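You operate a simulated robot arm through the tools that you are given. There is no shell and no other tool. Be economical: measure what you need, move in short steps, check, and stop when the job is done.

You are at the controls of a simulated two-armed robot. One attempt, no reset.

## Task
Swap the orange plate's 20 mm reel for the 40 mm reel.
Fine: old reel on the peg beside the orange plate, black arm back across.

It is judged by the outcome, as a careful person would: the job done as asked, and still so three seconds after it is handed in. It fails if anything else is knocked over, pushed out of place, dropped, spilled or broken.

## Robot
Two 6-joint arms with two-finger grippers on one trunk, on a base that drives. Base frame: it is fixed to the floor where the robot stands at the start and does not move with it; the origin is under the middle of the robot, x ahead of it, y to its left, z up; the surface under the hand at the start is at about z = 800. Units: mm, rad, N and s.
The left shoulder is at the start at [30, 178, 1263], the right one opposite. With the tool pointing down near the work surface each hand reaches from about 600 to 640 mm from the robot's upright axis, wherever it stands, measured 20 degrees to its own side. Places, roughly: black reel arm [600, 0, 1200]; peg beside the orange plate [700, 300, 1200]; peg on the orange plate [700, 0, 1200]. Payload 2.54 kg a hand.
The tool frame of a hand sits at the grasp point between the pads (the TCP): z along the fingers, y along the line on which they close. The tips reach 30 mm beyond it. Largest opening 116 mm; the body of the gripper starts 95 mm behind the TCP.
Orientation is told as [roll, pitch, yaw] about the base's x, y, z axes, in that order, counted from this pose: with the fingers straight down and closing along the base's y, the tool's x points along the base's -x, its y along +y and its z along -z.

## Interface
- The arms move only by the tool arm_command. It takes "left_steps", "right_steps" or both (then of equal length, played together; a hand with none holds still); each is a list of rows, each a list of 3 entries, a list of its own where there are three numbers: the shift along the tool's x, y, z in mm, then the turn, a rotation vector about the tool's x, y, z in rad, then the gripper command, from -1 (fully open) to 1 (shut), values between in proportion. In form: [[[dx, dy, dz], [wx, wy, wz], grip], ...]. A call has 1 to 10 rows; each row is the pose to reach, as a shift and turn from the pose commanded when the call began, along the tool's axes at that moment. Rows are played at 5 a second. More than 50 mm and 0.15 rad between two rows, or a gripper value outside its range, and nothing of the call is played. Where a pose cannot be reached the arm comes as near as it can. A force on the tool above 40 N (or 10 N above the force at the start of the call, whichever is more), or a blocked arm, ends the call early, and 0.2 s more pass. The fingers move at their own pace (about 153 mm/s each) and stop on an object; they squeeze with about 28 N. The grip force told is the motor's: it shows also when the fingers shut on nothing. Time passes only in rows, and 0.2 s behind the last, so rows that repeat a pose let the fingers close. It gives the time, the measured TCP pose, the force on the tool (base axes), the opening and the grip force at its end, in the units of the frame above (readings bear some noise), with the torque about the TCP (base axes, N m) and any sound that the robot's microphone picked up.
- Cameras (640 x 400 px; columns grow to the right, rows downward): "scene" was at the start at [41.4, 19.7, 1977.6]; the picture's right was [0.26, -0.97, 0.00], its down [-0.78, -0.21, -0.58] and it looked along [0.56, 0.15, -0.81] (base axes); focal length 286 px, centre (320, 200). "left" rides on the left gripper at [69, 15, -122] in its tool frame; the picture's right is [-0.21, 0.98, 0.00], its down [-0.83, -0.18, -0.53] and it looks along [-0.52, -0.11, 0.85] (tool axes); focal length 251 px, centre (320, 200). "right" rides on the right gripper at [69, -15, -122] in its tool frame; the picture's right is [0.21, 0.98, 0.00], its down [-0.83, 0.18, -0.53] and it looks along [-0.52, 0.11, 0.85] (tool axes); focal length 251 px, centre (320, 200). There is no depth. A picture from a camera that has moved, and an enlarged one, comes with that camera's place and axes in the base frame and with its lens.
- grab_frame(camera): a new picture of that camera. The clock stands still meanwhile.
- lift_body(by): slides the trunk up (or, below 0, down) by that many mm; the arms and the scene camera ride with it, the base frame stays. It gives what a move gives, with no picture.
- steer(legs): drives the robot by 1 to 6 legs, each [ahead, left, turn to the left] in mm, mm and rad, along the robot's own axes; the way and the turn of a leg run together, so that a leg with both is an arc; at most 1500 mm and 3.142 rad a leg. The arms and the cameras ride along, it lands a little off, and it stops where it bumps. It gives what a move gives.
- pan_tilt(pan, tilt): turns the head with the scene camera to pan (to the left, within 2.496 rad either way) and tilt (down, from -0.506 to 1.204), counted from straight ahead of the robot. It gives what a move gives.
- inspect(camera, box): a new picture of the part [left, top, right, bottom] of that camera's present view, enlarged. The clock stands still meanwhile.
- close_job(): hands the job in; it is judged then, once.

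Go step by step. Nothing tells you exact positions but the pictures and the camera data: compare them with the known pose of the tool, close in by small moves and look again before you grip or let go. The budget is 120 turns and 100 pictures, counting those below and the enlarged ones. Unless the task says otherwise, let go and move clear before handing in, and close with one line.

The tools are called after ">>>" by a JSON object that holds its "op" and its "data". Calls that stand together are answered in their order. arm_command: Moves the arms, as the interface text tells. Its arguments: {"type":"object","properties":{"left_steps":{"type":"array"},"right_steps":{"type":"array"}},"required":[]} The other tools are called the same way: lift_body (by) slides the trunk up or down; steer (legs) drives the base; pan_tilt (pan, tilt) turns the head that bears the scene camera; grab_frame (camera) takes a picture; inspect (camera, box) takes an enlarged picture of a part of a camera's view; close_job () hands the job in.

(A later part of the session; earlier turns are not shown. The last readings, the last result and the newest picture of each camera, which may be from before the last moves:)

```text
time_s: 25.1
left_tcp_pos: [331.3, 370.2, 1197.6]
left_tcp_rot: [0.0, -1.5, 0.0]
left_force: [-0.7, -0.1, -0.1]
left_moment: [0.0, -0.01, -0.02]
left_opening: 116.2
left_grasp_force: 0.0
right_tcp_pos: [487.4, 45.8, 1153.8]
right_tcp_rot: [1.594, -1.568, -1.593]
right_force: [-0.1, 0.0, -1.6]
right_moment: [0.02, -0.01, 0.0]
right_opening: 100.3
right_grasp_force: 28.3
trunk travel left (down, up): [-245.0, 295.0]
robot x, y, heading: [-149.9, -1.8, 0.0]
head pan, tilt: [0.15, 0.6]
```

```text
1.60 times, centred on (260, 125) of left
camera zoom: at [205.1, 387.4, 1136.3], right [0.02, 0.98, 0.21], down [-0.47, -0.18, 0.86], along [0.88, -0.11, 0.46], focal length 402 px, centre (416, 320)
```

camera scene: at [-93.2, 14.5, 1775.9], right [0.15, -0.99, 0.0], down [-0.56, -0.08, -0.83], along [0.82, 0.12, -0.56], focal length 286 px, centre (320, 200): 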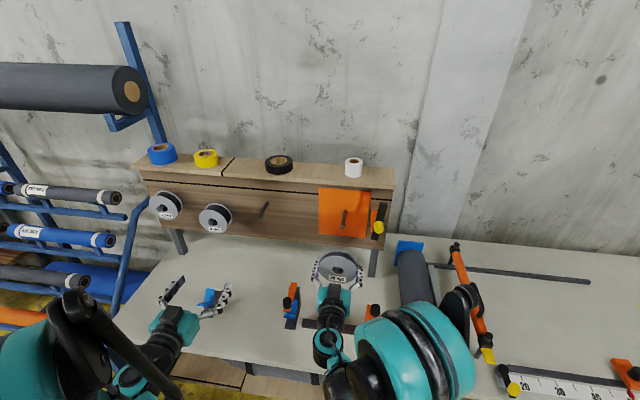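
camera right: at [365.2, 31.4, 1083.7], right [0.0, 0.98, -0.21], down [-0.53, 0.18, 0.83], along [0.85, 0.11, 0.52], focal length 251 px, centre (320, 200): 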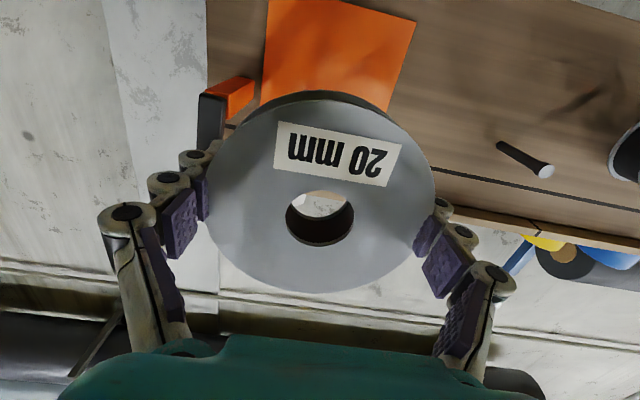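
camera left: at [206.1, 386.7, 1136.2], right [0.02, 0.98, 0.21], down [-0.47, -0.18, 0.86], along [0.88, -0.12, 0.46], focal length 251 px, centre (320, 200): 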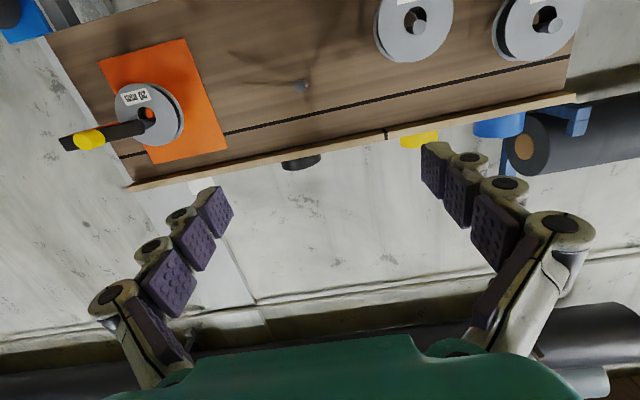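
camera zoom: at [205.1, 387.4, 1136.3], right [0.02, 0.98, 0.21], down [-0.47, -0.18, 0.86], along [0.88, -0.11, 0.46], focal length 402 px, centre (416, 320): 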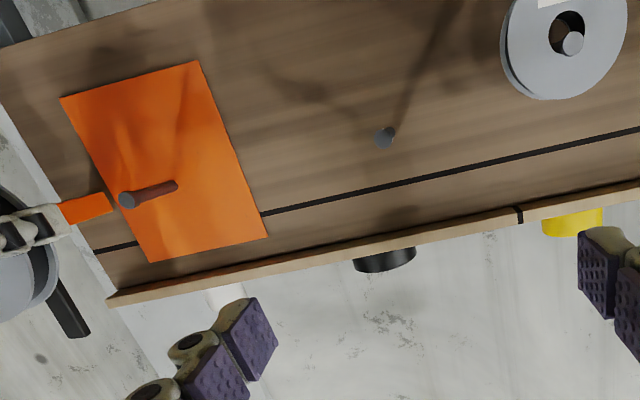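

Peg 2 sits about 295 mm left of peg 1 at almost the same height. I'll drive the base left with the reel in hand.

>>> {"op": "steer", "data": {"legs": [[0, 295, 0]]}}

>>> {"op": "grab_frame", "data": {"camera": "right"}}

>>> {"op": "grab_frame", "data": {"camera": "scene"}}

```text
time_s: 27.1
left_tcp_pos: [331.8, 670.1, 1198.1]
left_tcp_rot: [-0.01, -1.496, 0.012]
left_force: [-0.4, 0.4, -0.4]
left_moment: [0.02, -0.01, 0.0]
left_opening: 116.1
left_grasp_force: 0.0
right_tcp_pos: [487.8, 347.2, 1152.2]
right_tcp_rot: [1.272, -1.567, -1.269]
right_force: [0.2, 1.1, -2.1]
right_moment: [0.02, -0.01, -0.02]
right_opening: 100.2
right_grasp_force: 28.5
trunk travel left (down, up): [-245.0, 295.0]
robot x, y, heading: [-151.2, 297.3, 0.005]
head pan, tilt: [0.15, 0.6]
```

```text
61 pictures are left
camera right: at [366.1, 330.4, 1083.1], right [0.0, 0.98, -0.21], down [-0.53, 0.18, 0.83], along [0.85, 0.12, 0.52], focal length 251 px, centre (320, 200)
```

right: 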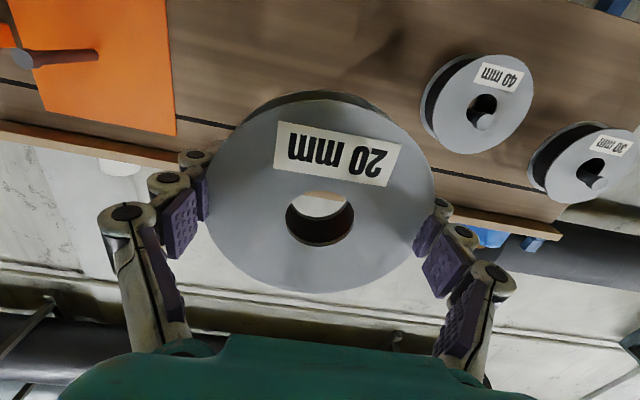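

```text
60 pictures are left
camera scene: at [-92.2, 312.5, 1775.8], right [0.15, -0.99, 0.0], down [-0.56, -0.09, -0.82], along [0.82, 0.13, -0.57], focal length 286 px, centre (320, 200)
```

scene: 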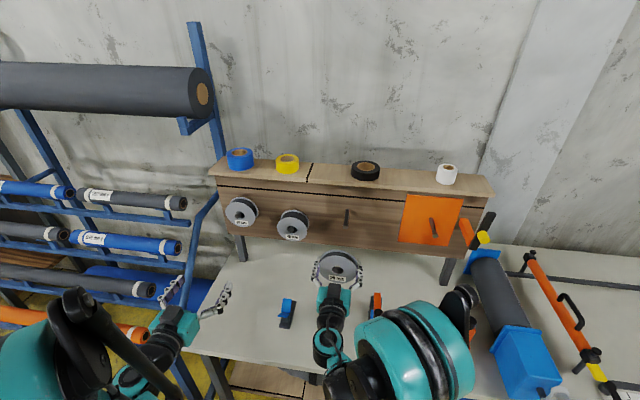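

>>> {"op": "inspect", "data": {"camera": "scene", "box": [290, 195, 410, 270]}}

```text
5.33 times, centred on (350, 232) of scene
camera zoom: at [-92.2, 312.5, 1775.8], right [0.15, -0.99, 0.0], down [-0.56, -0.09, -0.82], along [0.82, 0.13, -0.57], focal length 1528 px, centre (160, 27)
```

zoom: 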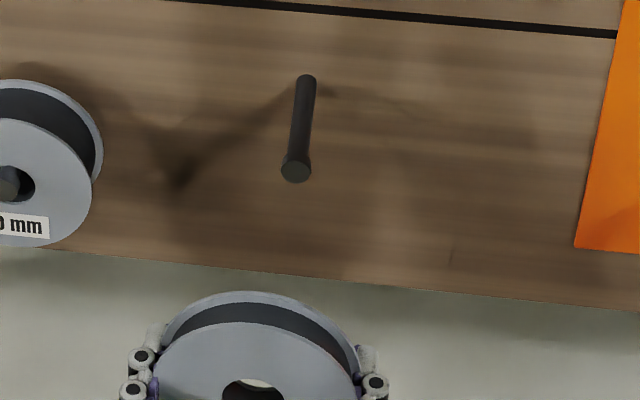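

Peg 2 appears at the same height and distance as peg 1 did, but about 8 mm right of the hand. I'll correct that and bring the reel to just in front of the tip.

>>> {"op": "arm_command", "data": {"right_steps": [[[0, -3, 40], [0, 0, 0], 1], [[0, -6, 80], [0, 0, 0], 1], [[0, -7.5, 115], [0, 0, 0], 1], [[0, -7.5, 140], [0, 0, 0], 1], [[0, -7.5, 140], [0, 0, 0], 1]]}}

>>> {"op": "inspect", "data": {"camera": "right", "box": [240, 160, 400, 260]}}

>>> {"op": "inspect", "data": {"camera": "scene", "box": [306, 195, 386, 245]}}

```text
time_s: 28.3
left_tcp_pos: [329.8, 668.9, 1197.6]
left_tcp_rot: [0.001, -1.498, 0.0]
left_force: [0.3, 0.4, 0.3]
left_moment: [0.0, -0.02, 0.01]
left_opening: 115.9
left_grasp_force: 0.1
right_tcp_pos: [627.2, 338.0, 1154.1]
right_tcp_rot: [1.416, -1.567, -1.41]
right_force: [-0.4, -0.2, -2.3]
right_moment: [0.0, -0.01, 0.03]
right_opening: 100.0
right_grasp_force: 27.9
trunk travel left (down, up): [-245.0, 295.0]
robot x, y, heading: [-149.5, 296.9, 0.004]
head pan, tilt: [0.15, 0.6]
```

```text
4.00 times, centred on (320, 210) of right
camera zoom: at [505.8, 321.6, 1083.2], right [0.0, 0.98, -0.21], down [-0.53, 0.18, 0.83], along [0.85, 0.12, 0.52], focal length 1006 px, centre (320, 160)
```

zoom: 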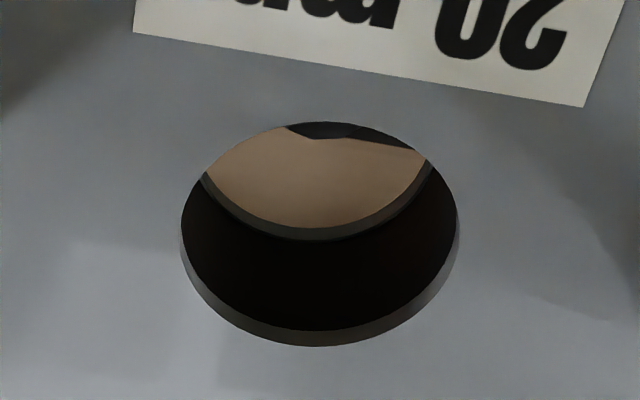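

```text
8.00 times, centred on (346, 220) of scene
camera zoom: at [-92.6, 310.9, 1775.8], right [0.15, -0.99, 0.0], down [-0.56, -0.09, -0.83], along [0.82, 0.13, -0.56], focal length 2292 px, centre (112, 40)
```

zoom: 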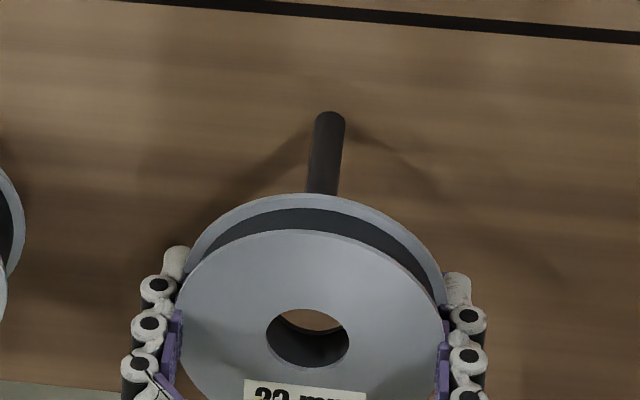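

The lateral alignment matches: the hole will slide onto the tip line. I'm advancing slowly onto the peg.

>>> {"op": "arm_command", "data": {"right_steps": [[[0, 0, 10], [0, 0, 0], 1], [[0, 0, 20], [0, 0, 0], 1], [[0, 0, 30], [0, 0, 0], 1], [[0, 0, 40], [0, 0, 0], 1]]}}

>>> {"op": "inspect", "data": {"camera": "right", "box": [240, 160, 400, 260]}}

>>> {"op": "inspect", "data": {"camera": "scene", "box": [306, 195, 386, 245]}}

```text
time_s: 29.3
left_tcp_pos: [331.2, 668.6, 1198.5]
left_tcp_rot: [0.002, -1.5, 0.0]
left_force: [0.4, -0.1, -0.2]
left_moment: [0.01, -0.03, 0.01]
left_opening: 116.1
left_grasp_force: 0.1
right_tcp_pos: [668.0, 338.8, 1151.6]
right_tcp_rot: [1.261, -1.567, -1.256]
right_force: [0.0, -0.6, -1.9]
right_moment: [0.0, -0.01, 0.01]
right_opening: 100.3
right_grasp_force: 27.9
trunk travel left (down, up): [-245.0, 295.0]
robot x, y, heading: [-151.8, 295.2, -0.005]
head pan, tilt: [0.15, 0.6]
```

```text
4.00 times, centred on (320, 210) of right
camera zoom: at [546.7, 322.4, 1082.8], right [0.0, 0.98, -0.21], down [-0.53, 0.18, 0.83], along [0.85, 0.12, 0.52], focal length 1006 px, centre (320, 160)
```

zoom: 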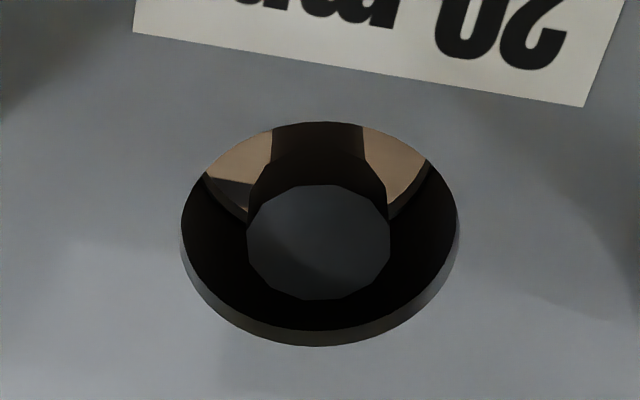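

```text
8.00 times, centred on (346, 220) of scene
camera zoom: at [-91.6, 311.1, 1775.8], right [0.15, -0.99, 0.0], down [-0.56, -0.09, -0.82], along [0.82, 0.13, -0.57], focal length 2292 px, centre (112, 40)
```

zoom: 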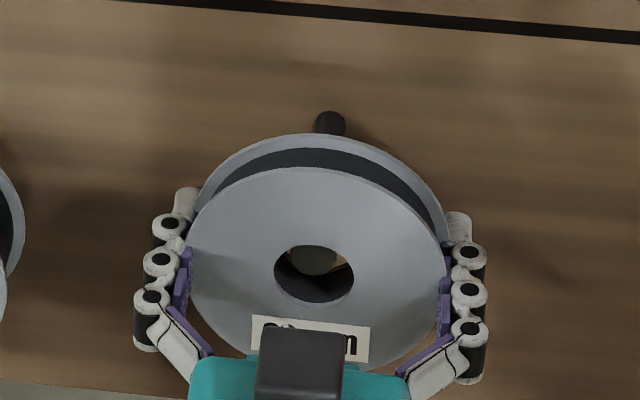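

The peg tip is inside the hole with clearance all round. I'll push to the same depth as on the other peg and check.

>>> {"op": "arm_command", "data": {"right_steps": [[[0, 0, 12], [0, 0, 0], 1], [[0, 0, 24], [0, 0, 0], 1], [[0, 0, 36], [0, 0, 0], 1]]}}

>>> {"op": "inspect", "data": {"camera": "right", "box": [240, 160, 400, 260]}}

>>> {"op": "inspect", "data": {"camera": "scene", "box": [306, 190, 386, 240]}}

```text
time_s: 30.1
left_tcp_pos: [331.3, 668.0, 1197.5]
left_tcp_rot: [0.002, -1.497, 0.002]
left_force: [-0.3, 0.3, -0.6]
left_moment: [-0.01, -0.02, 0.01]
left_opening: 115.9
left_grasp_force: 0.1
right_tcp_pos: [704.6, 339.3, 1152.3]
right_tcp_rot: [1.201, -1.566, -1.198]
right_force: [1.0, 0.4, -2.8]
right_moment: [-0.02, -0.01, 0.02]
right_opening: 100.2
right_grasp_force: 28.0
trunk travel left (down, up): [-245.0, 295.0]
robot x, y, heading: [-151.4, 296.0, 0.008]
head pan, tilt: [0.15, 0.6]
```

```text
4.00 times, centred on (320, 210) of right
camera zoom: at [582.7, 323.0, 1082.8], right [0.0, 0.98, -0.21], down [-0.53, 0.18, 0.83], along [0.85, 0.12, 0.52], focal length 1006 px, centre (320, 160)
```

zoom: 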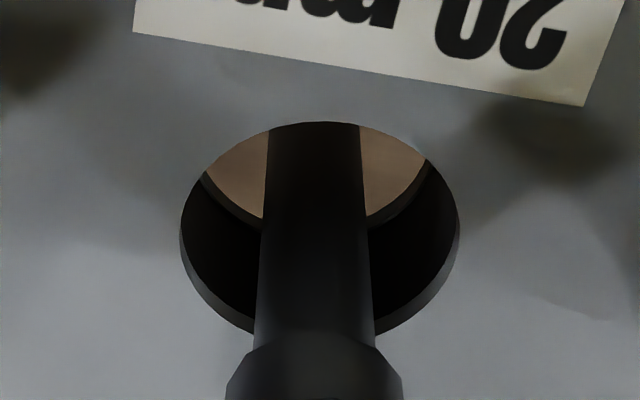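

```text
8.00 times, centred on (346, 215) of scene
camera zoom: at [-91.3, 311.1, 1775.8], right [0.15, -0.99, 0.0], down [-0.56, -0.09, -0.82], along [0.81, 0.13, -0.57], focal length 2292 px, centre (112, 80)
```

zoom: 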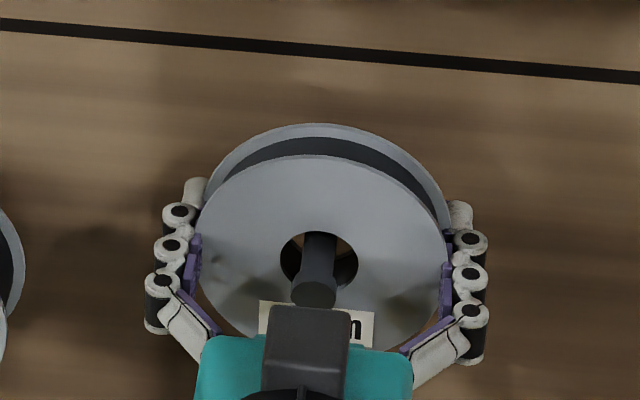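

It is seated to depth. I'm lowering gently until the peg takes the weight.

>>> {"op": "arm_command", "data": {"right_steps": [[[2, 0, 0], [0, 0, 0], 1], [[4, 0, 0], [0, 0, 0], 1], [[5, 0, 0], [0, 0, 0], 1]]}}

```text
time_s: 30.9
left_tcp_pos: [331.5, 667.8, 1198.2]
left_tcp_rot: [0.0, -1.498, 0.002]
left_force: [0.8, 0.2, 0.5]
left_moment: [0.01, 0.0, -0.04]
left_opening: 115.9
left_grasp_force: 0.0
right_tcp_pos: [703.8, 339.5, 1147.6]
right_tcp_rot: [1.287, -1.567, -1.282]
right_force: [0.0, -0.6, -1.9]
right_moment: [0.02, -0.06, -0.03]
right_opening: 100.4
right_grasp_force: 27.7
trunk travel left (down, up): [-245.0, 295.0]
robot x, y, heading: [-150.6, 296.7, 0.002]
head pan, tilt: [0.15, 0.6]
```

>>> {"op": "arm_command", "data": {"right_steps": [[[1, 0, 0], [0, 0, 0], 1], [[2, 0, 0], [0, 0, 0], 1]]}}

>>> {"op": "inspect", "data": {"camera": "right", "box": [240, 160, 400, 260]}}

```text
time_s: 31.5
left_tcp_pos: [331.0, 668.4, 1197.3]
left_tcp_rot: [0.0, -1.498, 0.002]
left_force: [0.0, 0.4, 0.7]
left_moment: [0.0, 0.04, 0.0]
left_opening: 115.8
left_grasp_force: 0.0
right_tcp_pos: [702.8, 339.6, 1146.9]
right_tcp_rot: [1.482, -1.567, -1.477]
right_force: [3.6, 1.0, 7.5]
right_moment: [-0.04, 0.13, 0.05]
right_opening: 100.3
right_grasp_force: 28.0
trunk travel left (down, up): [-245.0, 295.0]
robot x, y, heading: [-151.7, 294.0, 0.002]
head pan, tilt: [0.15, 0.6]
```

```text
4.00 times, centred on (320, 210) of right
camera zoom: at [581.8, 323.4, 1076.7], right [-0.01, 0.98, -0.21], down [-0.53, 0.18, 0.83], along [0.85, 0.12, 0.52], focal length 1006 px, centre (320, 160)
```

zoom: 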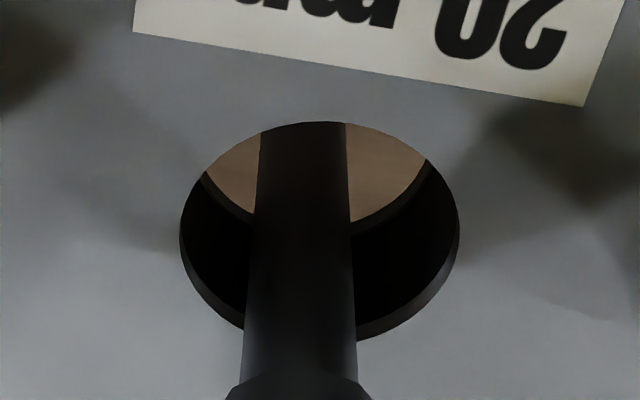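

The reel rests on the peg. I'll open and back out straight.

>>> {"op": "arm_command", "data": {"right_steps": [[[-0.7, 0, 0], [0, 0, 0], 1], [[-0.7, 0, 0], [0, 0, 0], -0.85], [[-0.7, 0, 0], [0, 0, 0], -1], [[-0.7, 0, 0], [0, 0, 0], -1]]}}

>>> {"op": "arm_command", "data": {"right_steps": [[[0, 0, -8], [0, 0, 0], -1], [[0, 0, -20], [0, 0, 0], -1], [[0, 0, -40], [0, 0, 0], -1], [[0, 0, -80], [0, 0, 0], -1], [[0, 0, -120], [0, 0, 0], -1], [[0, 0, -160], [0, 0, 0], -1], [[0, 0, -200], [0, 0, 0], -1]]}}

>>> {"op": "grab_frame", "data": {"camera": "scene"}}

>>> {"op": "inspect", "data": {"camera": "scene", "box": [216, 180, 376, 280]}}

```text
time_s: 32.5
left_tcp_pos: [330.1, 668.4, 1197.4]
left_tcp_rot: [0.002, -1.498, 0.001]
left_force: [-0.2, -0.2, 0.2]
left_moment: [-0.01, 0.03, -0.03]
left_opening: 115.8
left_grasp_force: 0.0
right_tcp_pos: [702.3, 339.2, 1146.4]
right_tcp_rot: [1.37, -1.568, -1.365]
right_force: [-0.5, -0.5, 0.7]
right_moment: [-0.02, -0.01, -0.01]
right_opening: 116.0
right_grasp_force: 0.0
trunk travel left (down, up): [-245.0, 295.0]
robot x, y, heading: [-151.3, 297.4, 0.005]
head pan, tilt: [0.15, 0.6]
```

```text
time_s: 34.1
left_tcp_pos: [330.4, 670.1, 1197.6]
left_tcp_rot: [0.0, -1.499, 0.001]
left_force: [0.1, 0.4, 0.6]
left_moment: [0.03, 0.03, 0.04]
left_opening: 116.0
left_grasp_force: 0.1
right_tcp_pos: [502.2, 339.0, 1146.0]
right_tcp_rot: [1.61, -1.568, -1.604]
right_force: [-0.9, 0.1, -0.1]
right_moment: [0.02, 0.01, -0.02]
right_opening: 115.9
right_grasp_force: 0.1
trunk travel left (down, up): [-245.0, 295.0]
robot x, y, heading: [-150.4, 295.1, 0.003]
head pan, tilt: [0.15, 0.6]
```

```text
51 pictures are left
camera scene: at [-93.8, 311.2, 1775.9], right [0.15, -0.99, 0.0], down [-0.56, -0.09, -0.83], along [0.82, 0.13, -0.56], focal length 286 px, centre (320, 200)
```

scene: 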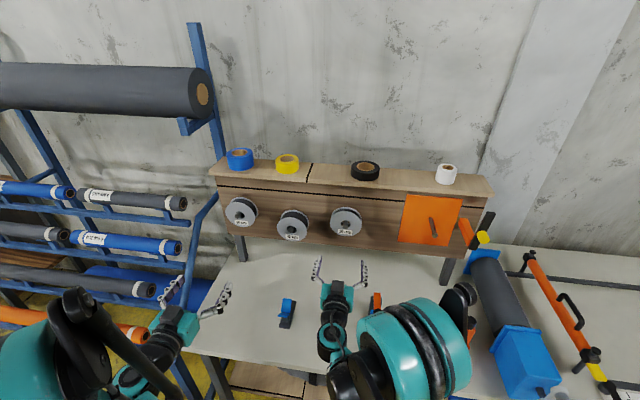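

```text
4.00 times, centred on (296, 230) of scene
camera zoom: at [-93.8, 311.2, 1775.9], right [0.15, -0.99, 0.0], down [-0.56, -0.09, -0.83], along [0.82, 0.13, -0.56], focal length 1146 px, centre (416, 80)
```

zoom: 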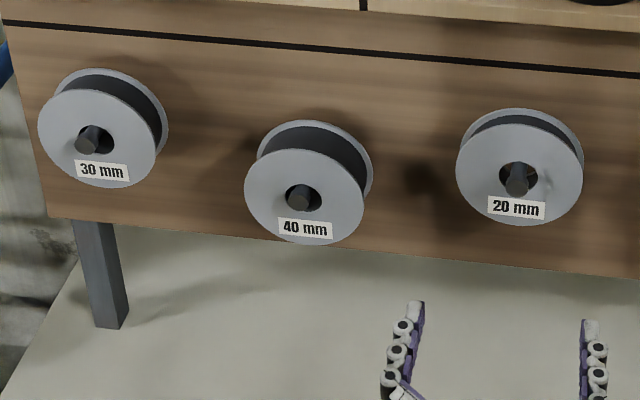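

The 20 mm reel hangs on the peg beside the plate. The 40 mm reel hangs about 40 mm lower and 192 mm further left. I'll tuck the left hand in a little, then drive left.

>>> {"op": "arm_command", "data": {"left_steps": [[[0, -40, 0], [0, 0, 0], -0.5], [[0, -80, 0], [0, 0, 0], 0], [[0, -80, 0], [0, 0, 0], 0]], "right_steps": [[[15, 10, -10], [0, 0, 0], -1], [[28, 22, -20], [0, 0, 0], -1], [[37, 30, -20], [0, 0, 0], -1]]}}

>>> {"op": "steer", "data": {"legs": [[0, 162, 0]]}}

>>> {"op": "inspect", "data": {"camera": "scene", "box": [256, 170, 416, 270]}}

>>> {"op": "grab_frame", "data": {"camera": "right"}}

```text
time_s: 34.9
left_tcp_pos: [331.7, 589.5, 1208.3]
left_tcp_rot: [-0.006, -1.494, 0.009]
left_force: [0.2, 0.0, -0.1]
left_moment: [0.0, 0.0, 0.0]
left_opening: 58.2
left_grasp_force: 0.1
left hand out of reach, approached as far as the arm can: row 1, 2, 3
right_tcp_pos: [486.0, 370.9, 1111.9]
right_tcp_rot: [0.776, -1.57, -0.772]
right_force: [0.5, -0.1, 0.3]
right_moment: [0.03, -0.04, 0.0]
right_opening: 116.1
right_grasp_force: 0.1
right hand out of reach, approached as far as the arm can: row 3
trunk travel left (down, up): [-245.0, 295.0]
robot x, y, heading: [-148.4, 299.7, 0.002]
head pan, tilt: [0.15, 0.6]
```

```text
time_s: 36.3
left_tcp_pos: [332.5, 751.6, 1207.9]
left_tcp_rot: [-0.016, -1.497, 0.016]
left_force: [-0.4, 0.3, 0.0]
left_moment: [0.0, -0.03, -0.06]
left_opening: 58.1
left_grasp_force: 0.0
right_tcp_pos: [485.8, 533.7, 1113.5]
right_tcp_rot: [0.726, -1.567, -0.72]
right_force: [0.3, 0.4, 0.4]
right_moment: [0.03, 0.0, -0.05]
right_opening: 115.9
right_grasp_force: 0.1
trunk travel left (down, up): [-245.0, 295.0]
robot x, y, heading: [-151.4, 458.2, 0.005]
head pan, tilt: [0.15, 0.6]
```

```text
4.00 times, centred on (336, 220) of scene
camera zoom: at [-92.9, 474.6, 1775.8], right [0.15, -0.99, 0.0], down [-0.56, -0.09, -0.82], along [0.82, 0.13, -0.57], focal length 1146 px, centre (256, 120)
```

zoom: 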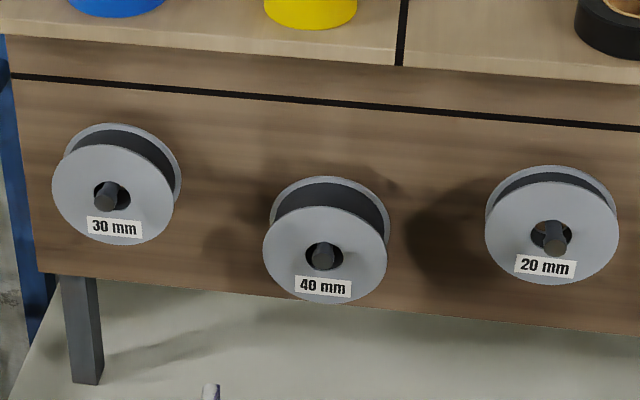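

```text
48 pictures are left
camera right: at [364.1, 516.9, 1043.3], right [0.0, 0.98, -0.21], down [-0.53, 0.18, 0.83], along [0.85, 0.12, 0.52], focal length 251 px, centre (320, 200)
```

right: 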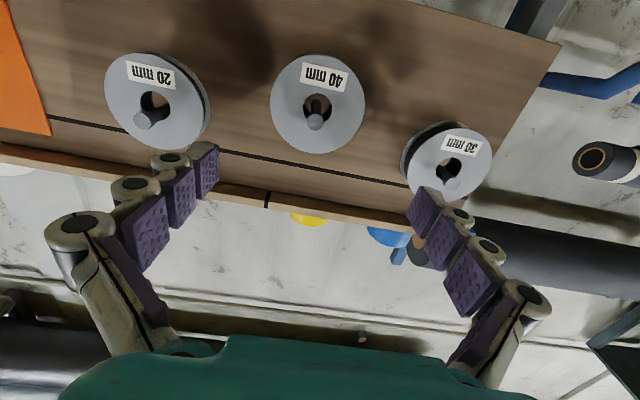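

The 40 mm reel is centred near (y≈529, z≈1105), with its front face about 18 mm nearer than the 20 mm reel's was. I'll approach partway and refine.

>>> {"op": "arm_command", "data": {"right_steps": [[[3, -2, 40], [0, 0, 0], -1], [[6, -4, 80], [0, 0, 0], -1], [[7.5, -4.7, 120], [0, 0, 0], -1], [[7.5, -4.7, 120], [0, 0, 0], -1]]}}

>>> {"op": "grab_frame", "data": {"camera": "right"}}

>>> {"op": "inspect", "data": {"camera": "scene", "box": [297, 205, 377, 255]}}

```text
time_s: 37.3
left_tcp_pos: [331.3, 750.7, 1208.1]
left_tcp_rot: [-0.003, -1.497, 0.004]
left_force: [0.6, -0.3, 0.4]
left_moment: [0.01, -0.02, -0.02]
left_opening: 57.7
left_grasp_force: 0.1
right_tcp_pos: [602.9, 527.7, 1105.4]
right_tcp_rot: [1.051, -1.567, -1.046]
right_force: [0.0, 0.8, 0.8]
right_moment: [0.0, 0.05, -0.01]
right_opening: 116.1
right_grasp_force: 0.0
trunk travel left (down, up): [-245.0, 295.0]
robot x, y, heading: [-149.0, 460.9, 0.005]
head pan, tilt: [0.15, 0.6]
```

```text
47 pictures are left
camera right: at [482.6, 512.1, 1035.7], right [0.0, 0.98, -0.21], down [-0.53, 0.18, 0.83], along [0.85, 0.12, 0.52], focal length 251 px, centre (320, 200)
```

right: 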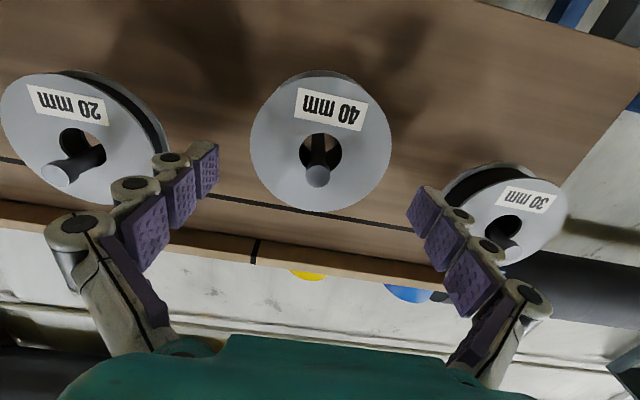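

```text
8.00 times, centred on (337, 230) of scene
camera zoom: at [-94.1, 472.8, 1775.9], right [0.15, -0.99, 0.0], down [-0.56, -0.09, -0.83], along [0.82, 0.13, -0.56], focal length 2292 px, centre (184, -40)
```

zoom: 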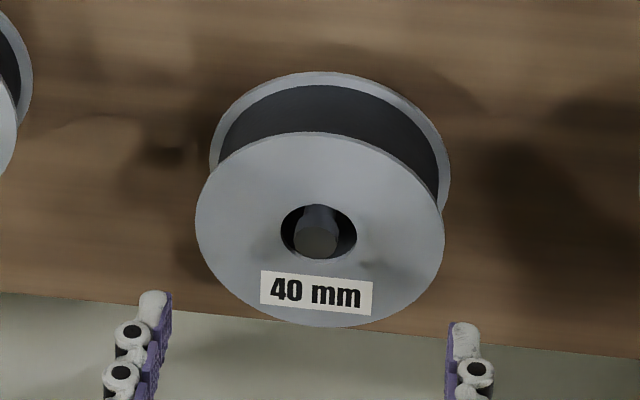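

Laterally it is aligned, and the reel looks about 3 mm low of the hand. I'll adjust and move closer.

>>> {"op": "arm_command", "data": {"right_steps": [[[3, -0.5, 18], [0, 0, 0], -1], [[3, -0.5, 36], [0, 0, 0], -1], [[3, -0.5, 44], [0, 0, 0], -1], [[3, -0.5, 44], [0, 0, 0], -1]]}}

>>> {"op": "grab_frame", "data": {"camera": "right"}}

>>> {"op": "inspect", "data": {"camera": "scene", "box": [297, 205, 377, 255]}}

```text
time_s: 38.3
left_tcp_pos: [330.8, 750.7, 1209.3]
left_tcp_rot: [0.003, -1.496, 0.002]
left_force: [-0.1, 0.0, -1.3]
left_moment: [-0.02, 0.02, 0.04]
left_opening: 58.0
left_grasp_force: 0.1
right_tcp_pos: [649.8, 527.7, 1101.3]
right_tcp_rot: [0.96, -1.567, -0.956]
right_force: [-0.4, 1.7, 0.1]
right_moment: [0.02, 0.01, 0.03]
right_opening: 115.7
right_grasp_force: 0.0
trunk travel left (down, up): [-245.0, 295.0]
robot x, y, heading: [-153.6, 456.1, 0.004]
head pan, tilt: [0.15, 0.6]
```

```text
45 pictures are left
camera right: at [528.1, 511.4, 1031.9], right [0.0, 0.98, -0.21], down [-0.53, 0.18, 0.83], along [0.85, 0.12, 0.52], focal length 251 px, centre (320, 200)
```

right: 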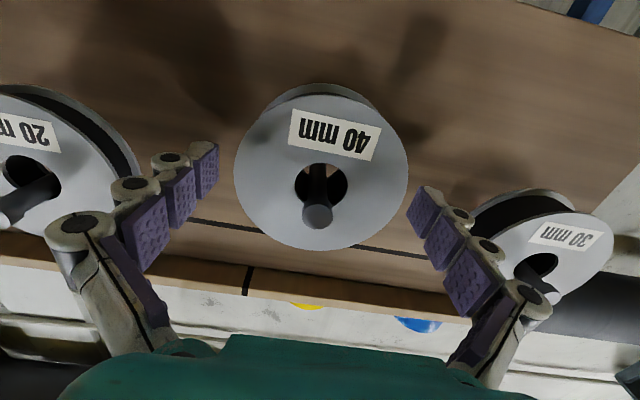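

```text
8.00 times, centred on (337, 230) of scene
camera zoom: at [-93.1, 472.4, 1775.8], right [0.15, -0.99, 0.0], down [-0.56, -0.09, -0.83], along [0.82, 0.13, -0.56], focal length 2292 px, centre (184, -40)
```

zoom: 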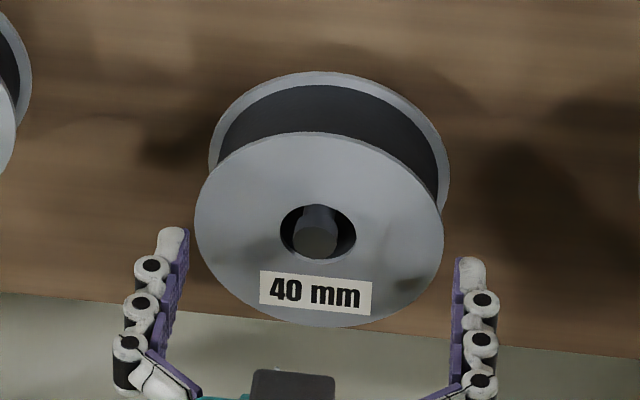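

By the calibrated row trend, the reel centre is about 8 mm above the hand (z≈1109). I'll raise the hand before straddling, then check.

>>> {"op": "arm_command", "data": {"right_steps": [[[-8, 0, 0], [0, 0, 0], -1], [[-8, 0, 8], [0, 0, 0], -1], [[-8, 0, 18], [0, 0, 0], -1], [[-8, 0, 28], [0, 0, 0], -1]]}}

>>> {"op": "grab_frame", "data": {"camera": "right"}}

>>> {"op": "inspect", "data": {"camera": "scene", "box": [297, 205, 377, 255]}}

```text
time_s: 39.3
left_tcp_pos: [332.8, 751.0, 1207.1]
left_tcp_rot: [0.001, -1.493, 0.002]
left_force: [0.5, -0.1, -0.2]
left_moment: [0.03, -0.03, 0.01]
left_opening: 58.2
left_grasp_force: 0.1
right_tcp_pos: [679.6, 528.1, 1109.8]
right_tcp_rot: [0.872, -1.568, -0.869]
right_force: [0.4, -0.4, -1.2]
right_moment: [0.03, 0.0, 0.02]
right_opening: 115.9
right_grasp_force: 0.2
trunk travel left (down, up): [-245.0, 295.0]
robot x, y, heading: [-153.9, 455.3, 0.006]
head pan, tilt: [0.15, 0.6]
```

```text
43 pictures are left
camera right: at [556.9, 511.6, 1039.9], right [0.0, 0.98, -0.21], down [-0.53, 0.18, 0.83], along [0.85, 0.12, 0.52], focal length 251 px, centre (320, 200)
```

right: 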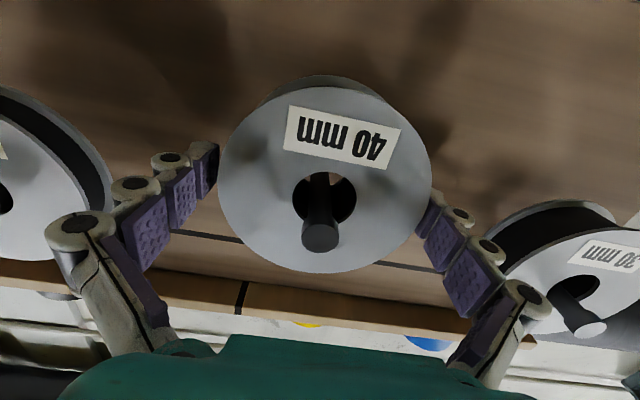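

```text
8.00 times, centred on (337, 230) of scene
camera zoom: at [-92.3, 472.4, 1775.8], right [0.15, -0.99, 0.0], down [-0.56, -0.09, -0.82], along [0.82, 0.13, -0.57], focal length 2292 px, centre (184, -40)
```

zoom: 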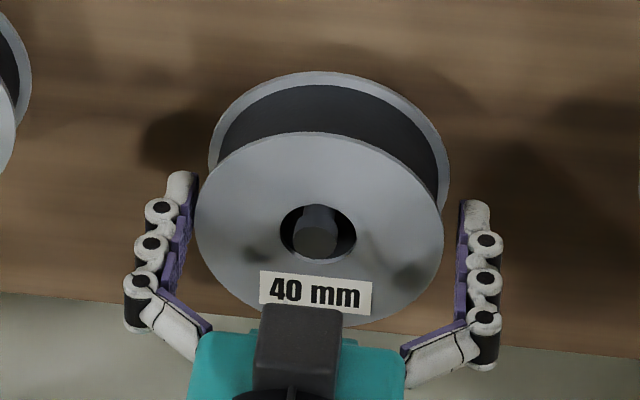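

The hand should go 1.7 mm left and 2.5 mm down, then in to grasp depth.

>>> {"op": "arm_command", "data": {"right_steps": [[[2.5, 1.8, 0], [0, 0, 0], -1], [[2.5, 1.8, 8], [0, 0, 0], -1], [[2.5, 1.8, 16], [0, 0, 0], -1], [[2.5, 1.8, 25], [0, 0, 0], -1]]}}

>>> {"op": "inspect", "data": {"camera": "scene", "box": [297, 205, 377, 255]}}

```text
time_s: 40.3
left_tcp_pos: [332.4, 751.6, 1208.8]
left_tcp_rot: [0.0, -1.495, 0.002]
left_force: [-0.2, 0.2, 0.0]
left_moment: [0.02, 0.03, 0.01]
left_opening: 58.0
left_grasp_force: 0.1
right_tcp_pos: [704.1, 529.1, 1107.4]
right_tcp_rot: [0.888, -1.566, -0.886]
right_force: [0.2, -0.1, -0.2]
right_moment: [0.0, 0.02, 0.04]
right_opening: 115.9
right_grasp_force: 0.1
trunk travel left (down, up): [-245.0, 295.0]
robot x, y, heading: [-152.5, 459.4, 0.004]
head pan, tilt: [0.15, 0.6]
```

```text
8.00 times, centred on (337, 230) of scene
camera zoom: at [-92.4, 472.5, 1775.8], right [0.15, -0.99, 0.0], down [-0.56, -0.09, -0.82], along [0.82, 0.13, -0.57], focal length 2292 px, centre (184, -40)
```

zoom: 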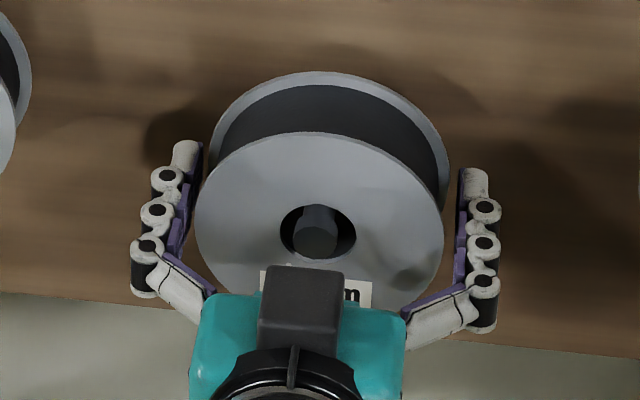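

Both flanges are covered. I'm closing now.

>>> {"op": "arm_command", "data": {"right_steps": [[[0, 0, 1], [0, 0, 0], -0.85], [[0, 0, 1], [0, 0, 0], 0], [[0, 0, 1], [0, 0, 0], 1], [[0, 0, 1], [0, 0, 0], 1], [[0, 0, 1], [0, 0, 0], 1]]}}

>>> {"op": "inspect", "data": {"camera": "scene", "box": [297, 205, 377, 255]}}

>>> {"op": "grab_frame", "data": {"camera": "right"}}

```text
time_s: 41.5
left_tcp_pos: [332.3, 750.0, 1208.4]
left_tcp_rot: [-0.002, -1.496, 0.003]
left_force: [0.5, -0.1, 0.1]
left_moment: [-0.01, -0.01, 0.0]
left_opening: 58.1
left_grasp_force: 0.0
right_tcp_pos: [703.5, 529.2, 1107.5]
right_tcp_rot: [0.912, -1.567, -0.909]
right_force: [-0.4, 1.7, 0.0]
right_moment: [-0.04, 0.02, -0.06]
right_opening: 100.6
right_grasp_force: 28.5
trunk travel left (down, up): [-245.0, 295.0]
robot x, y, heading: [-148.7, 456.6, 0.002]
head pan, tilt: [0.15, 0.6]
```

```text
8.00 times, centred on (337, 230) of scene
camera zoom: at [-93.0, 472.8, 1775.8], right [0.15, -0.99, 0.0], down [-0.56, -0.09, -0.82], along [0.82, 0.13, -0.57], focal length 2292 px, centre (184, -40)
```

zoom: 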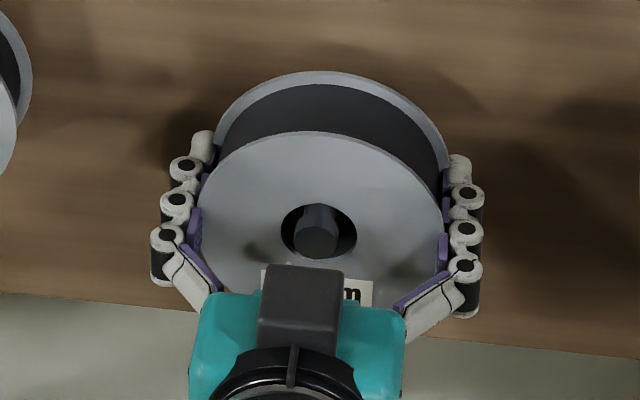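

```text
39 pictures are left
camera right: at [582.1, 513.6, 1037.7], right [0.0, 0.98, -0.21], down [-0.53, 0.18, 0.83], along [0.85, 0.12, 0.52], focal length 251 px, centre (320, 200)
```

right: 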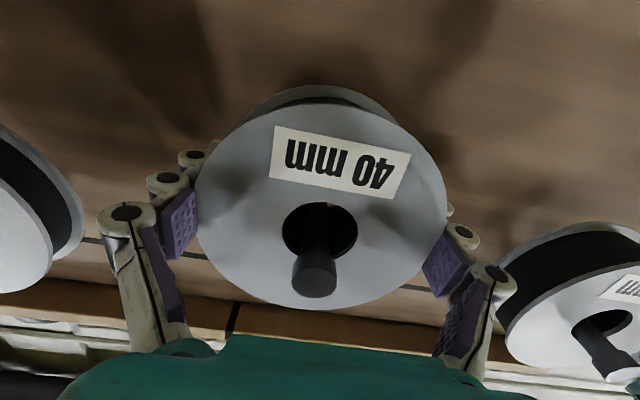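

It is gripped at the same 100 mm. I'll lift 6 mm off the peg and draw straight out.

>>> {"op": "arm_command", "data": {"right_steps": [[[-3, 0, 0], [0, 0, 0], 1], [[-6.5, 0, 0], [0, 0, 0], 1], [[-6.5, 0, -10], [0, 0, 0], 1], [[-6.5, 0, -20], [0, 0, 0], 1]]}}

>>> {"op": "inspect", "data": {"camera": "right", "box": [240, 160, 400, 260]}}

```text
time_s: 42.5
left_tcp_pos: [331.6, 749.7, 1207.8]
left_tcp_rot: [-0.001, -1.496, 0.002]
left_force: [-0.6, -0.5, -0.1]
left_moment: [0.01, 0.0, -0.03]
left_opening: 58.1
left_grasp_force: 0.1
right_tcp_pos: [683.2, 529.7, 1114.2]
right_tcp_rot: [0.907, -1.564, -0.906]
right_force: [0.6, 0.8, -3.6]
right_moment: [0.04, -0.06, -0.02]
right_opening: 100.4
right_grasp_force: 28.2
trunk travel left (down, up): [-245.0, 295.0]
robot x, y, heading: [-152.2, 457.0, 0.004]
head pan, tilt: [0.15, 0.6]
```

```text
4.00 times, centred on (320, 210) of right
camera zoom: at [561.7, 513.0, 1044.3], right [0.0, 0.98, -0.21], down [-0.53, 0.18, 0.83], along [0.85, 0.12, 0.52], focal length 1006 px, centre (320, 160)
```

zoom: 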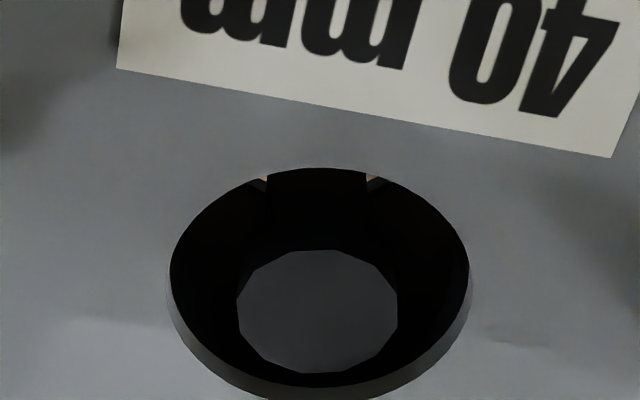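

The peg is free inside the hole, and I'm pulling clear.

>>> {"op": "arm_command", "data": {"right_steps": [[[0, 0, -20], [0, 0, 0], 1], [[0, 0, -45], [0, 0, 0], 1], [[0, 0, -80], [0, 0, 0], 1], [[0, 0, -120], [0, 0, 0], 1], [[0, 0, -160], [0, 0, 0], 1], [[0, 0, -190], [0, 0, 0], 1], [[-38, 0, -190], [0, 0, 0], 1]]}}

>>> {"op": "grab_frame", "data": {"camera": "scene"}}

```text
time_s: 44.1
left_tcp_pos: [331.4, 750.1, 1209.2]
left_tcp_rot: [0.006, -1.497, -0.005]
left_force: [0.2, -0.5, -0.1]
left_moment: [0.02, -0.01, 0.01]
left_opening: 58.0
left_grasp_force: 0.1
right_tcp_pos: [493.1, 527.0, 1153.2]
right_tcp_rot: [1.113, -1.567, -1.107]
right_force: [0.1, 0.5, -2.6]
right_moment: [0.02, -0.02, -0.02]
right_opening: 100.4
right_grasp_force: 28.1
trunk travel left (down, up): [-245.0, 295.0]
robot x, y, heading: [-150.8, 460.2, 0.005]
head pan, tilt: [0.15, 0.6]
```

```text
37 pictures are left
camera scene: at [-94.0, 471.6, 1775.9], right [0.15, -0.99, 0.0], down [-0.56, -0.09, -0.83], along [0.82, 0.13, -0.56], focal length 286 px, centre (320, 200)
```

scene: 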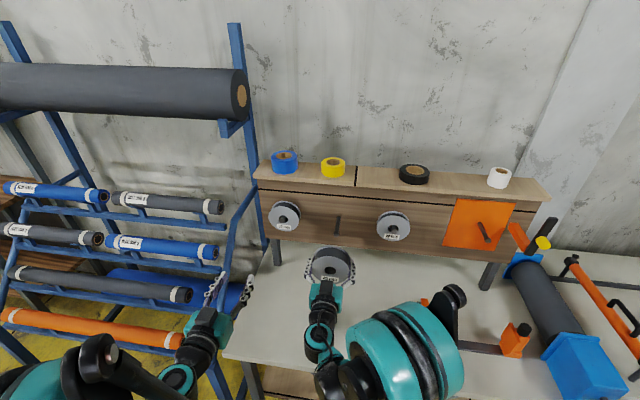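

I'm clear with the 40 mm reel at z≈1153. I'm driving back right to the orange plate.

>>> {"op": "steer", "data": {"legs": [[0, -478, 0]]}}

>>> {"op": "inspect", "data": {"camera": "scene", "box": [276, 185, 436, 285]}}

```text
time_s: 46.9
left_tcp_pos: [334.2, 270.8, 1208.1]
left_tcp_rot: [0.008, -1.496, -0.011]
left_force: [-1.1, 0.0, -0.5]
left_moment: [-0.01, -0.01, 0.04]
left_opening: 58.3
left_grasp_force: 0.2
right_tcp_pos: [494.9, 47.1, 1151.5]
right_tcp_rot: [0.967, -1.566, -0.969]
right_force: [-0.3, -0.4, -4.1]
right_moment: [0.01, -0.06, 0.0]
right_opening: 100.3
right_grasp_force: 27.7
trunk travel left (down, up): [-245.0, 295.0]
robot x, y, heading: [-151.1, -17.4, -0.005]
head pan, tilt: [0.15, 0.6]
```

```text
4.00 times, centred on (356, 235) of scene
camera zoom: at [-92.3, -5.4, 1775.8], right [0.15, -0.99, 0.0], down [-0.56, -0.08, -0.82], along [0.82, 0.12, -0.57], focal length 1146 px, centre (176, 60)
```

zoom: 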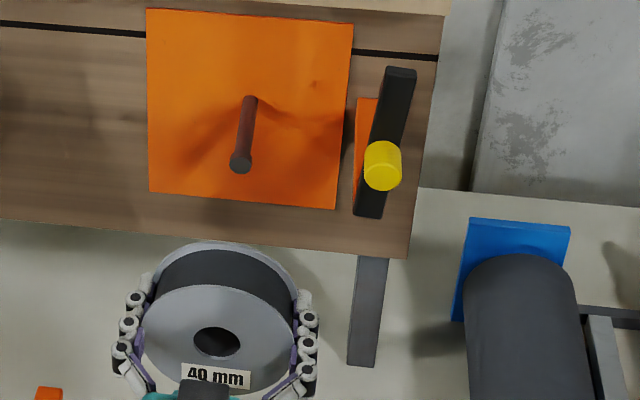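

I'm moving to just in front of the orange peg, to the known line y≈48, and checking alignment.

>>> {"op": "arm_command", "data": {"right_steps": [[[0, 1, 40], [0, 0, 0], 1], [[0, 1.5, 80], [0, 0, 0], 1], [[0, 1.5, 110], [0, 0, 0], 1], [[0, 1.5, 128], [0, 0, 0], 1], [[0, 1.5, 128], [0, 0, 0], 1]]}}

>>> {"op": "inspect", "data": {"camera": "scene", "box": [296, 190, 376, 240]}}

>>> {"op": "grab_frame", "data": {"camera": "right"}}

```text
time_s: 48.1
left_tcp_pos: [334.3, 271.7, 1207.6]
left_tcp_rot: [0.0, -1.497, -0.003]
left_force: [0.4, 1.1, 0.7]
left_moment: [0.0, -0.02, 0.0]
left_opening: 58.0
left_grasp_force: 0.0
right_tcp_pos: [623.4, 48.5, 1150.9]
right_tcp_rot: [0.908, -1.566, -0.91]
right_force: [0.3, -0.1, -4.3]
right_moment: [-0.01, -0.04, 0.02]
right_opening: 100.8
right_grasp_force: 27.9
trunk travel left (down, up): [-245.0, 295.0]
robot x, y, heading: [-149.2, -15.1, -0.004]
head pan, tilt: [0.15, 0.6]
```

```text
8.00 times, centred on (336, 215) of scene
camera zoom: at [-92.6, -4.3, 1775.8], right [0.15, -0.99, 0.0], down [-0.56, -0.08, -0.82], along [0.82, 0.12, -0.57], focal length 2292 px, centre (192, 80)
```

zoom: 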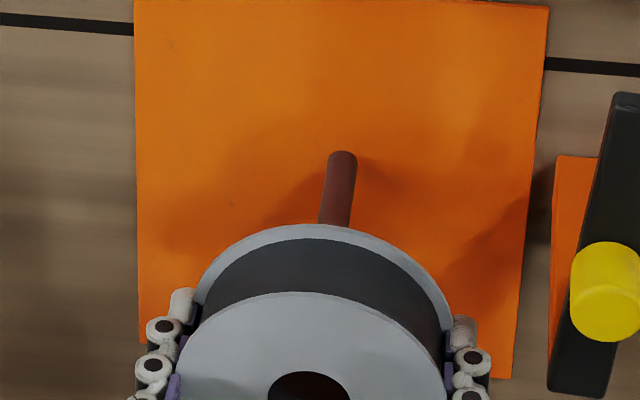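

```text
34 pictures are left
camera right: at [501.5, 33.0, 1082.0], right [0.0, 0.98, -0.21], down [-0.53, 0.18, 0.83], along [0.85, 0.11, 0.52], focal length 251 px, centre (320, 200)
```

right: 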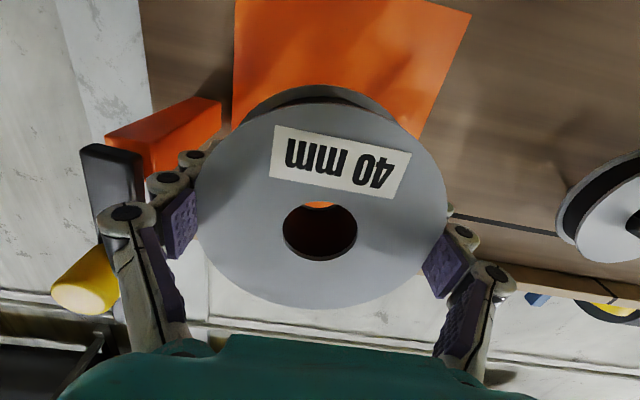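

I'll shift 1.5 mm left and advance to bring the tip into the hole, then look through it.

>>> {"op": "arm_command", "data": {"right_steps": [[[0, 1.5, 8], [0, 0, 0], 1], [[0, 1.5, 18], [0, 0, 0], 1], [[0, 1.5, 26], [0, 0, 0], 1]]}}

>>> {"op": "inspect", "data": {"camera": "right", "box": [240, 180, 400, 280]}}

>>> {"op": "inspect", "data": {"camera": "scene", "box": [296, 190, 376, 240]}}

```text
time_s: 48.9
left_tcp_pos: [333.3, 272.3, 1207.4]
left_tcp_rot: [0.0, -1.494, -0.003]
left_force: [0.2, -0.2, -0.6]
left_moment: [0.01, 0.01, -0.01]
left_opening: 58.1
left_grasp_force: 0.0
right_tcp_pos: [650.4, 50.9, 1151.8]
right_tcp_rot: [0.843, -1.567, -0.845]
right_force: [-0.5, -0.7, -3.4]
right_moment: [0.03, -0.06, -0.04]
right_opening: 100.5
right_grasp_force: 28.1
trunk travel left (down, up): [-245.0, 295.0]
robot x, y, heading: [-151.0, -20.7, -0.002]
head pan, tilt: [0.15, 0.6]
```

```text
4.00 times, centred on (320, 230) of right
camera zoom: at [527.9, 34.9, 1082.2], right [0.0, 0.98, -0.21], down [-0.53, 0.18, 0.83], along [0.85, 0.11, 0.52], focal length 1006 px, centre (320, 80)
```

zoom: 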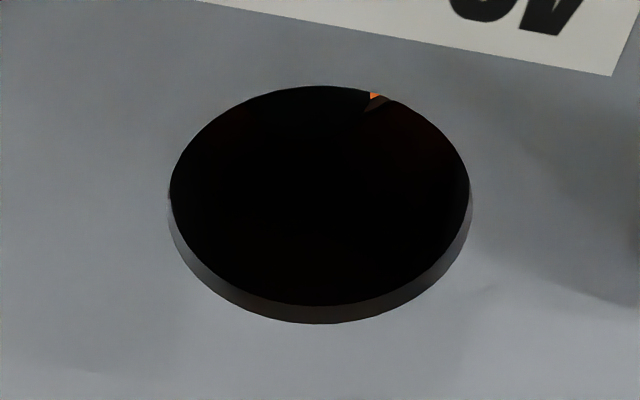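

```text
8.00 times, centred on (336, 215) of scene
camera zoom: at [-91.9, -4.4, 1775.8], right [0.15, -0.99, 0.0], down [-0.56, -0.08, -0.82], along [0.82, 0.12, -0.57], focal length 2292 px, centre (192, 80)
```

zoom: 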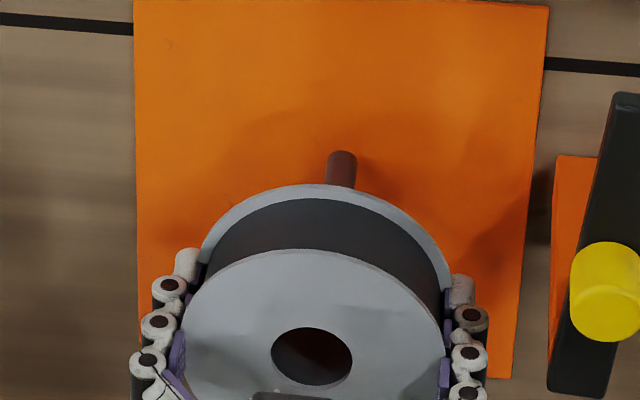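

>>> {"op": "arm_command", "data": {"right_steps": [[[0, -0.8, 6], [0, 0, 0], 1], [[0, -0.8, 14], [0, 0, 0], 1], [[0, -0.8, 20], [0, 0, 0], 1]]}}

>>> {"op": "inspect", "data": {"camera": "right", "box": [240, 180, 400, 280]}}

```text
time_s: 49.7
left_tcp_pos: [333.9, 271.1, 1208.8]
left_tcp_rot: [0.001, -1.496, -0.006]
left_force: [0.5, -0.1, -0.3]
left_moment: [-0.01, 0.01, 0.0]
left_opening: 58.0
left_grasp_force: 0.0
right_tcp_pos: [669.7, 49.6, 1150.9]
right_tcp_rot: [0.854, -1.566, -0.856]
right_force: [0.0, -0.4, -4.1]
right_moment: [-0.02, -0.03, 0.01]
right_opening: 100.6
right_grasp_force: 28.1
trunk travel left (down, up): [-245.0, 295.0]
robot x, y, heading: [-150.7, -20.7, -0.0]
head pan, tilt: [0.15, 0.6]
```

```text
4.00 times, centred on (320, 230) of right
camera zoom: at [547.6, 34.0, 1081.7], right [0.0, 0.98, -0.21], down [-0.53, 0.18, 0.83], along [0.85, 0.11, 0.52], focal length 1006 px, centre (320, 80)
```

zoom: 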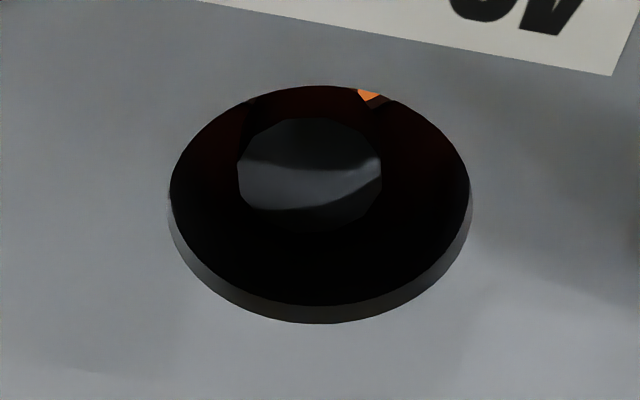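

The tip is well inside the bore. I'll slide on to full depth.

>>> {"op": "arm_command", "data": {"right_steps": [[[0, -1, 10], [0, 0, 0], 1], [[0, -1, 20], [0, 0, 0], 1], [[0, -1, 28], [0, 0, 0], 1], [[0, -1, 33], [0, 0, 0], 1]]}}

>>> {"op": "inspect", "data": {"camera": "right", "box": [240, 180, 400, 280]}}

>>> {"op": "inspect", "data": {"camera": "scene", "box": [296, 190, 376, 240]}}

```text
time_s: 50.7
left_tcp_pos: [334.8, 271.3, 1207.5]
left_tcp_rot: [0.0, -1.494, -0.004]
left_force: [0.4, -0.9, 0.2]
left_moment: [0.02, 0.01, -0.03]
left_opening: 58.0
left_grasp_force: 0.0
right_tcp_pos: [702.4, 48.7, 1151.0]
right_tcp_rot: [0.86, -1.566, -0.862]
right_force: [0.6, 0.1, -3.2]
right_moment: [0.01, -0.06, -0.03]
right_opening: 100.5
right_grasp_force: 28.2
trunk travel left (down, up): [-245.0, 295.0]
robot x, y, heading: [-147.4, -15.5, -0.005]
head pan, tilt: [0.15, 0.6]
```

```text
4.00 times, centred on (320, 230) of right
camera zoom: at [581.0, 33.1, 1081.8], right [0.0, 0.98, -0.21], down [-0.53, 0.18, 0.83], along [0.85, 0.11, 0.52], focal length 1006 px, centre (320, 80)
```

zoom: 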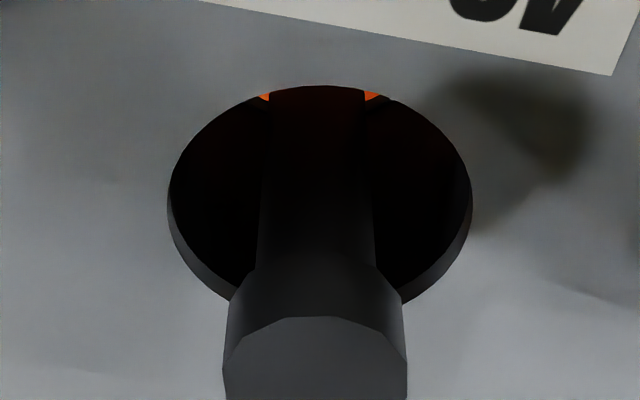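

```text
8.00 times, centred on (336, 215) of scene
camera zoom: at [-92.0, -4.4, 1775.8], right [0.15, -0.99, 0.0], down [-0.56, -0.08, -0.82], along [0.82, 0.12, -0.57], focal length 2292 px, centre (192, 80)
```

zoom: 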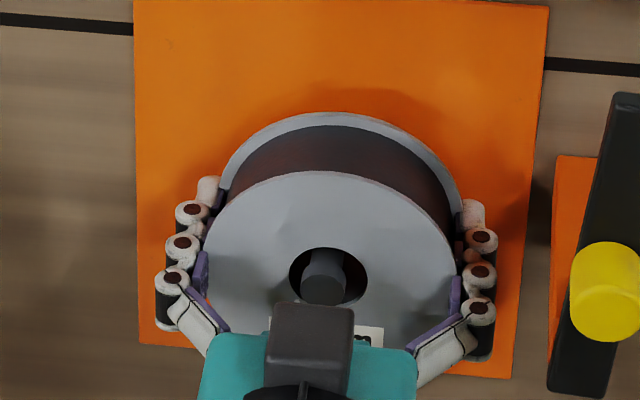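

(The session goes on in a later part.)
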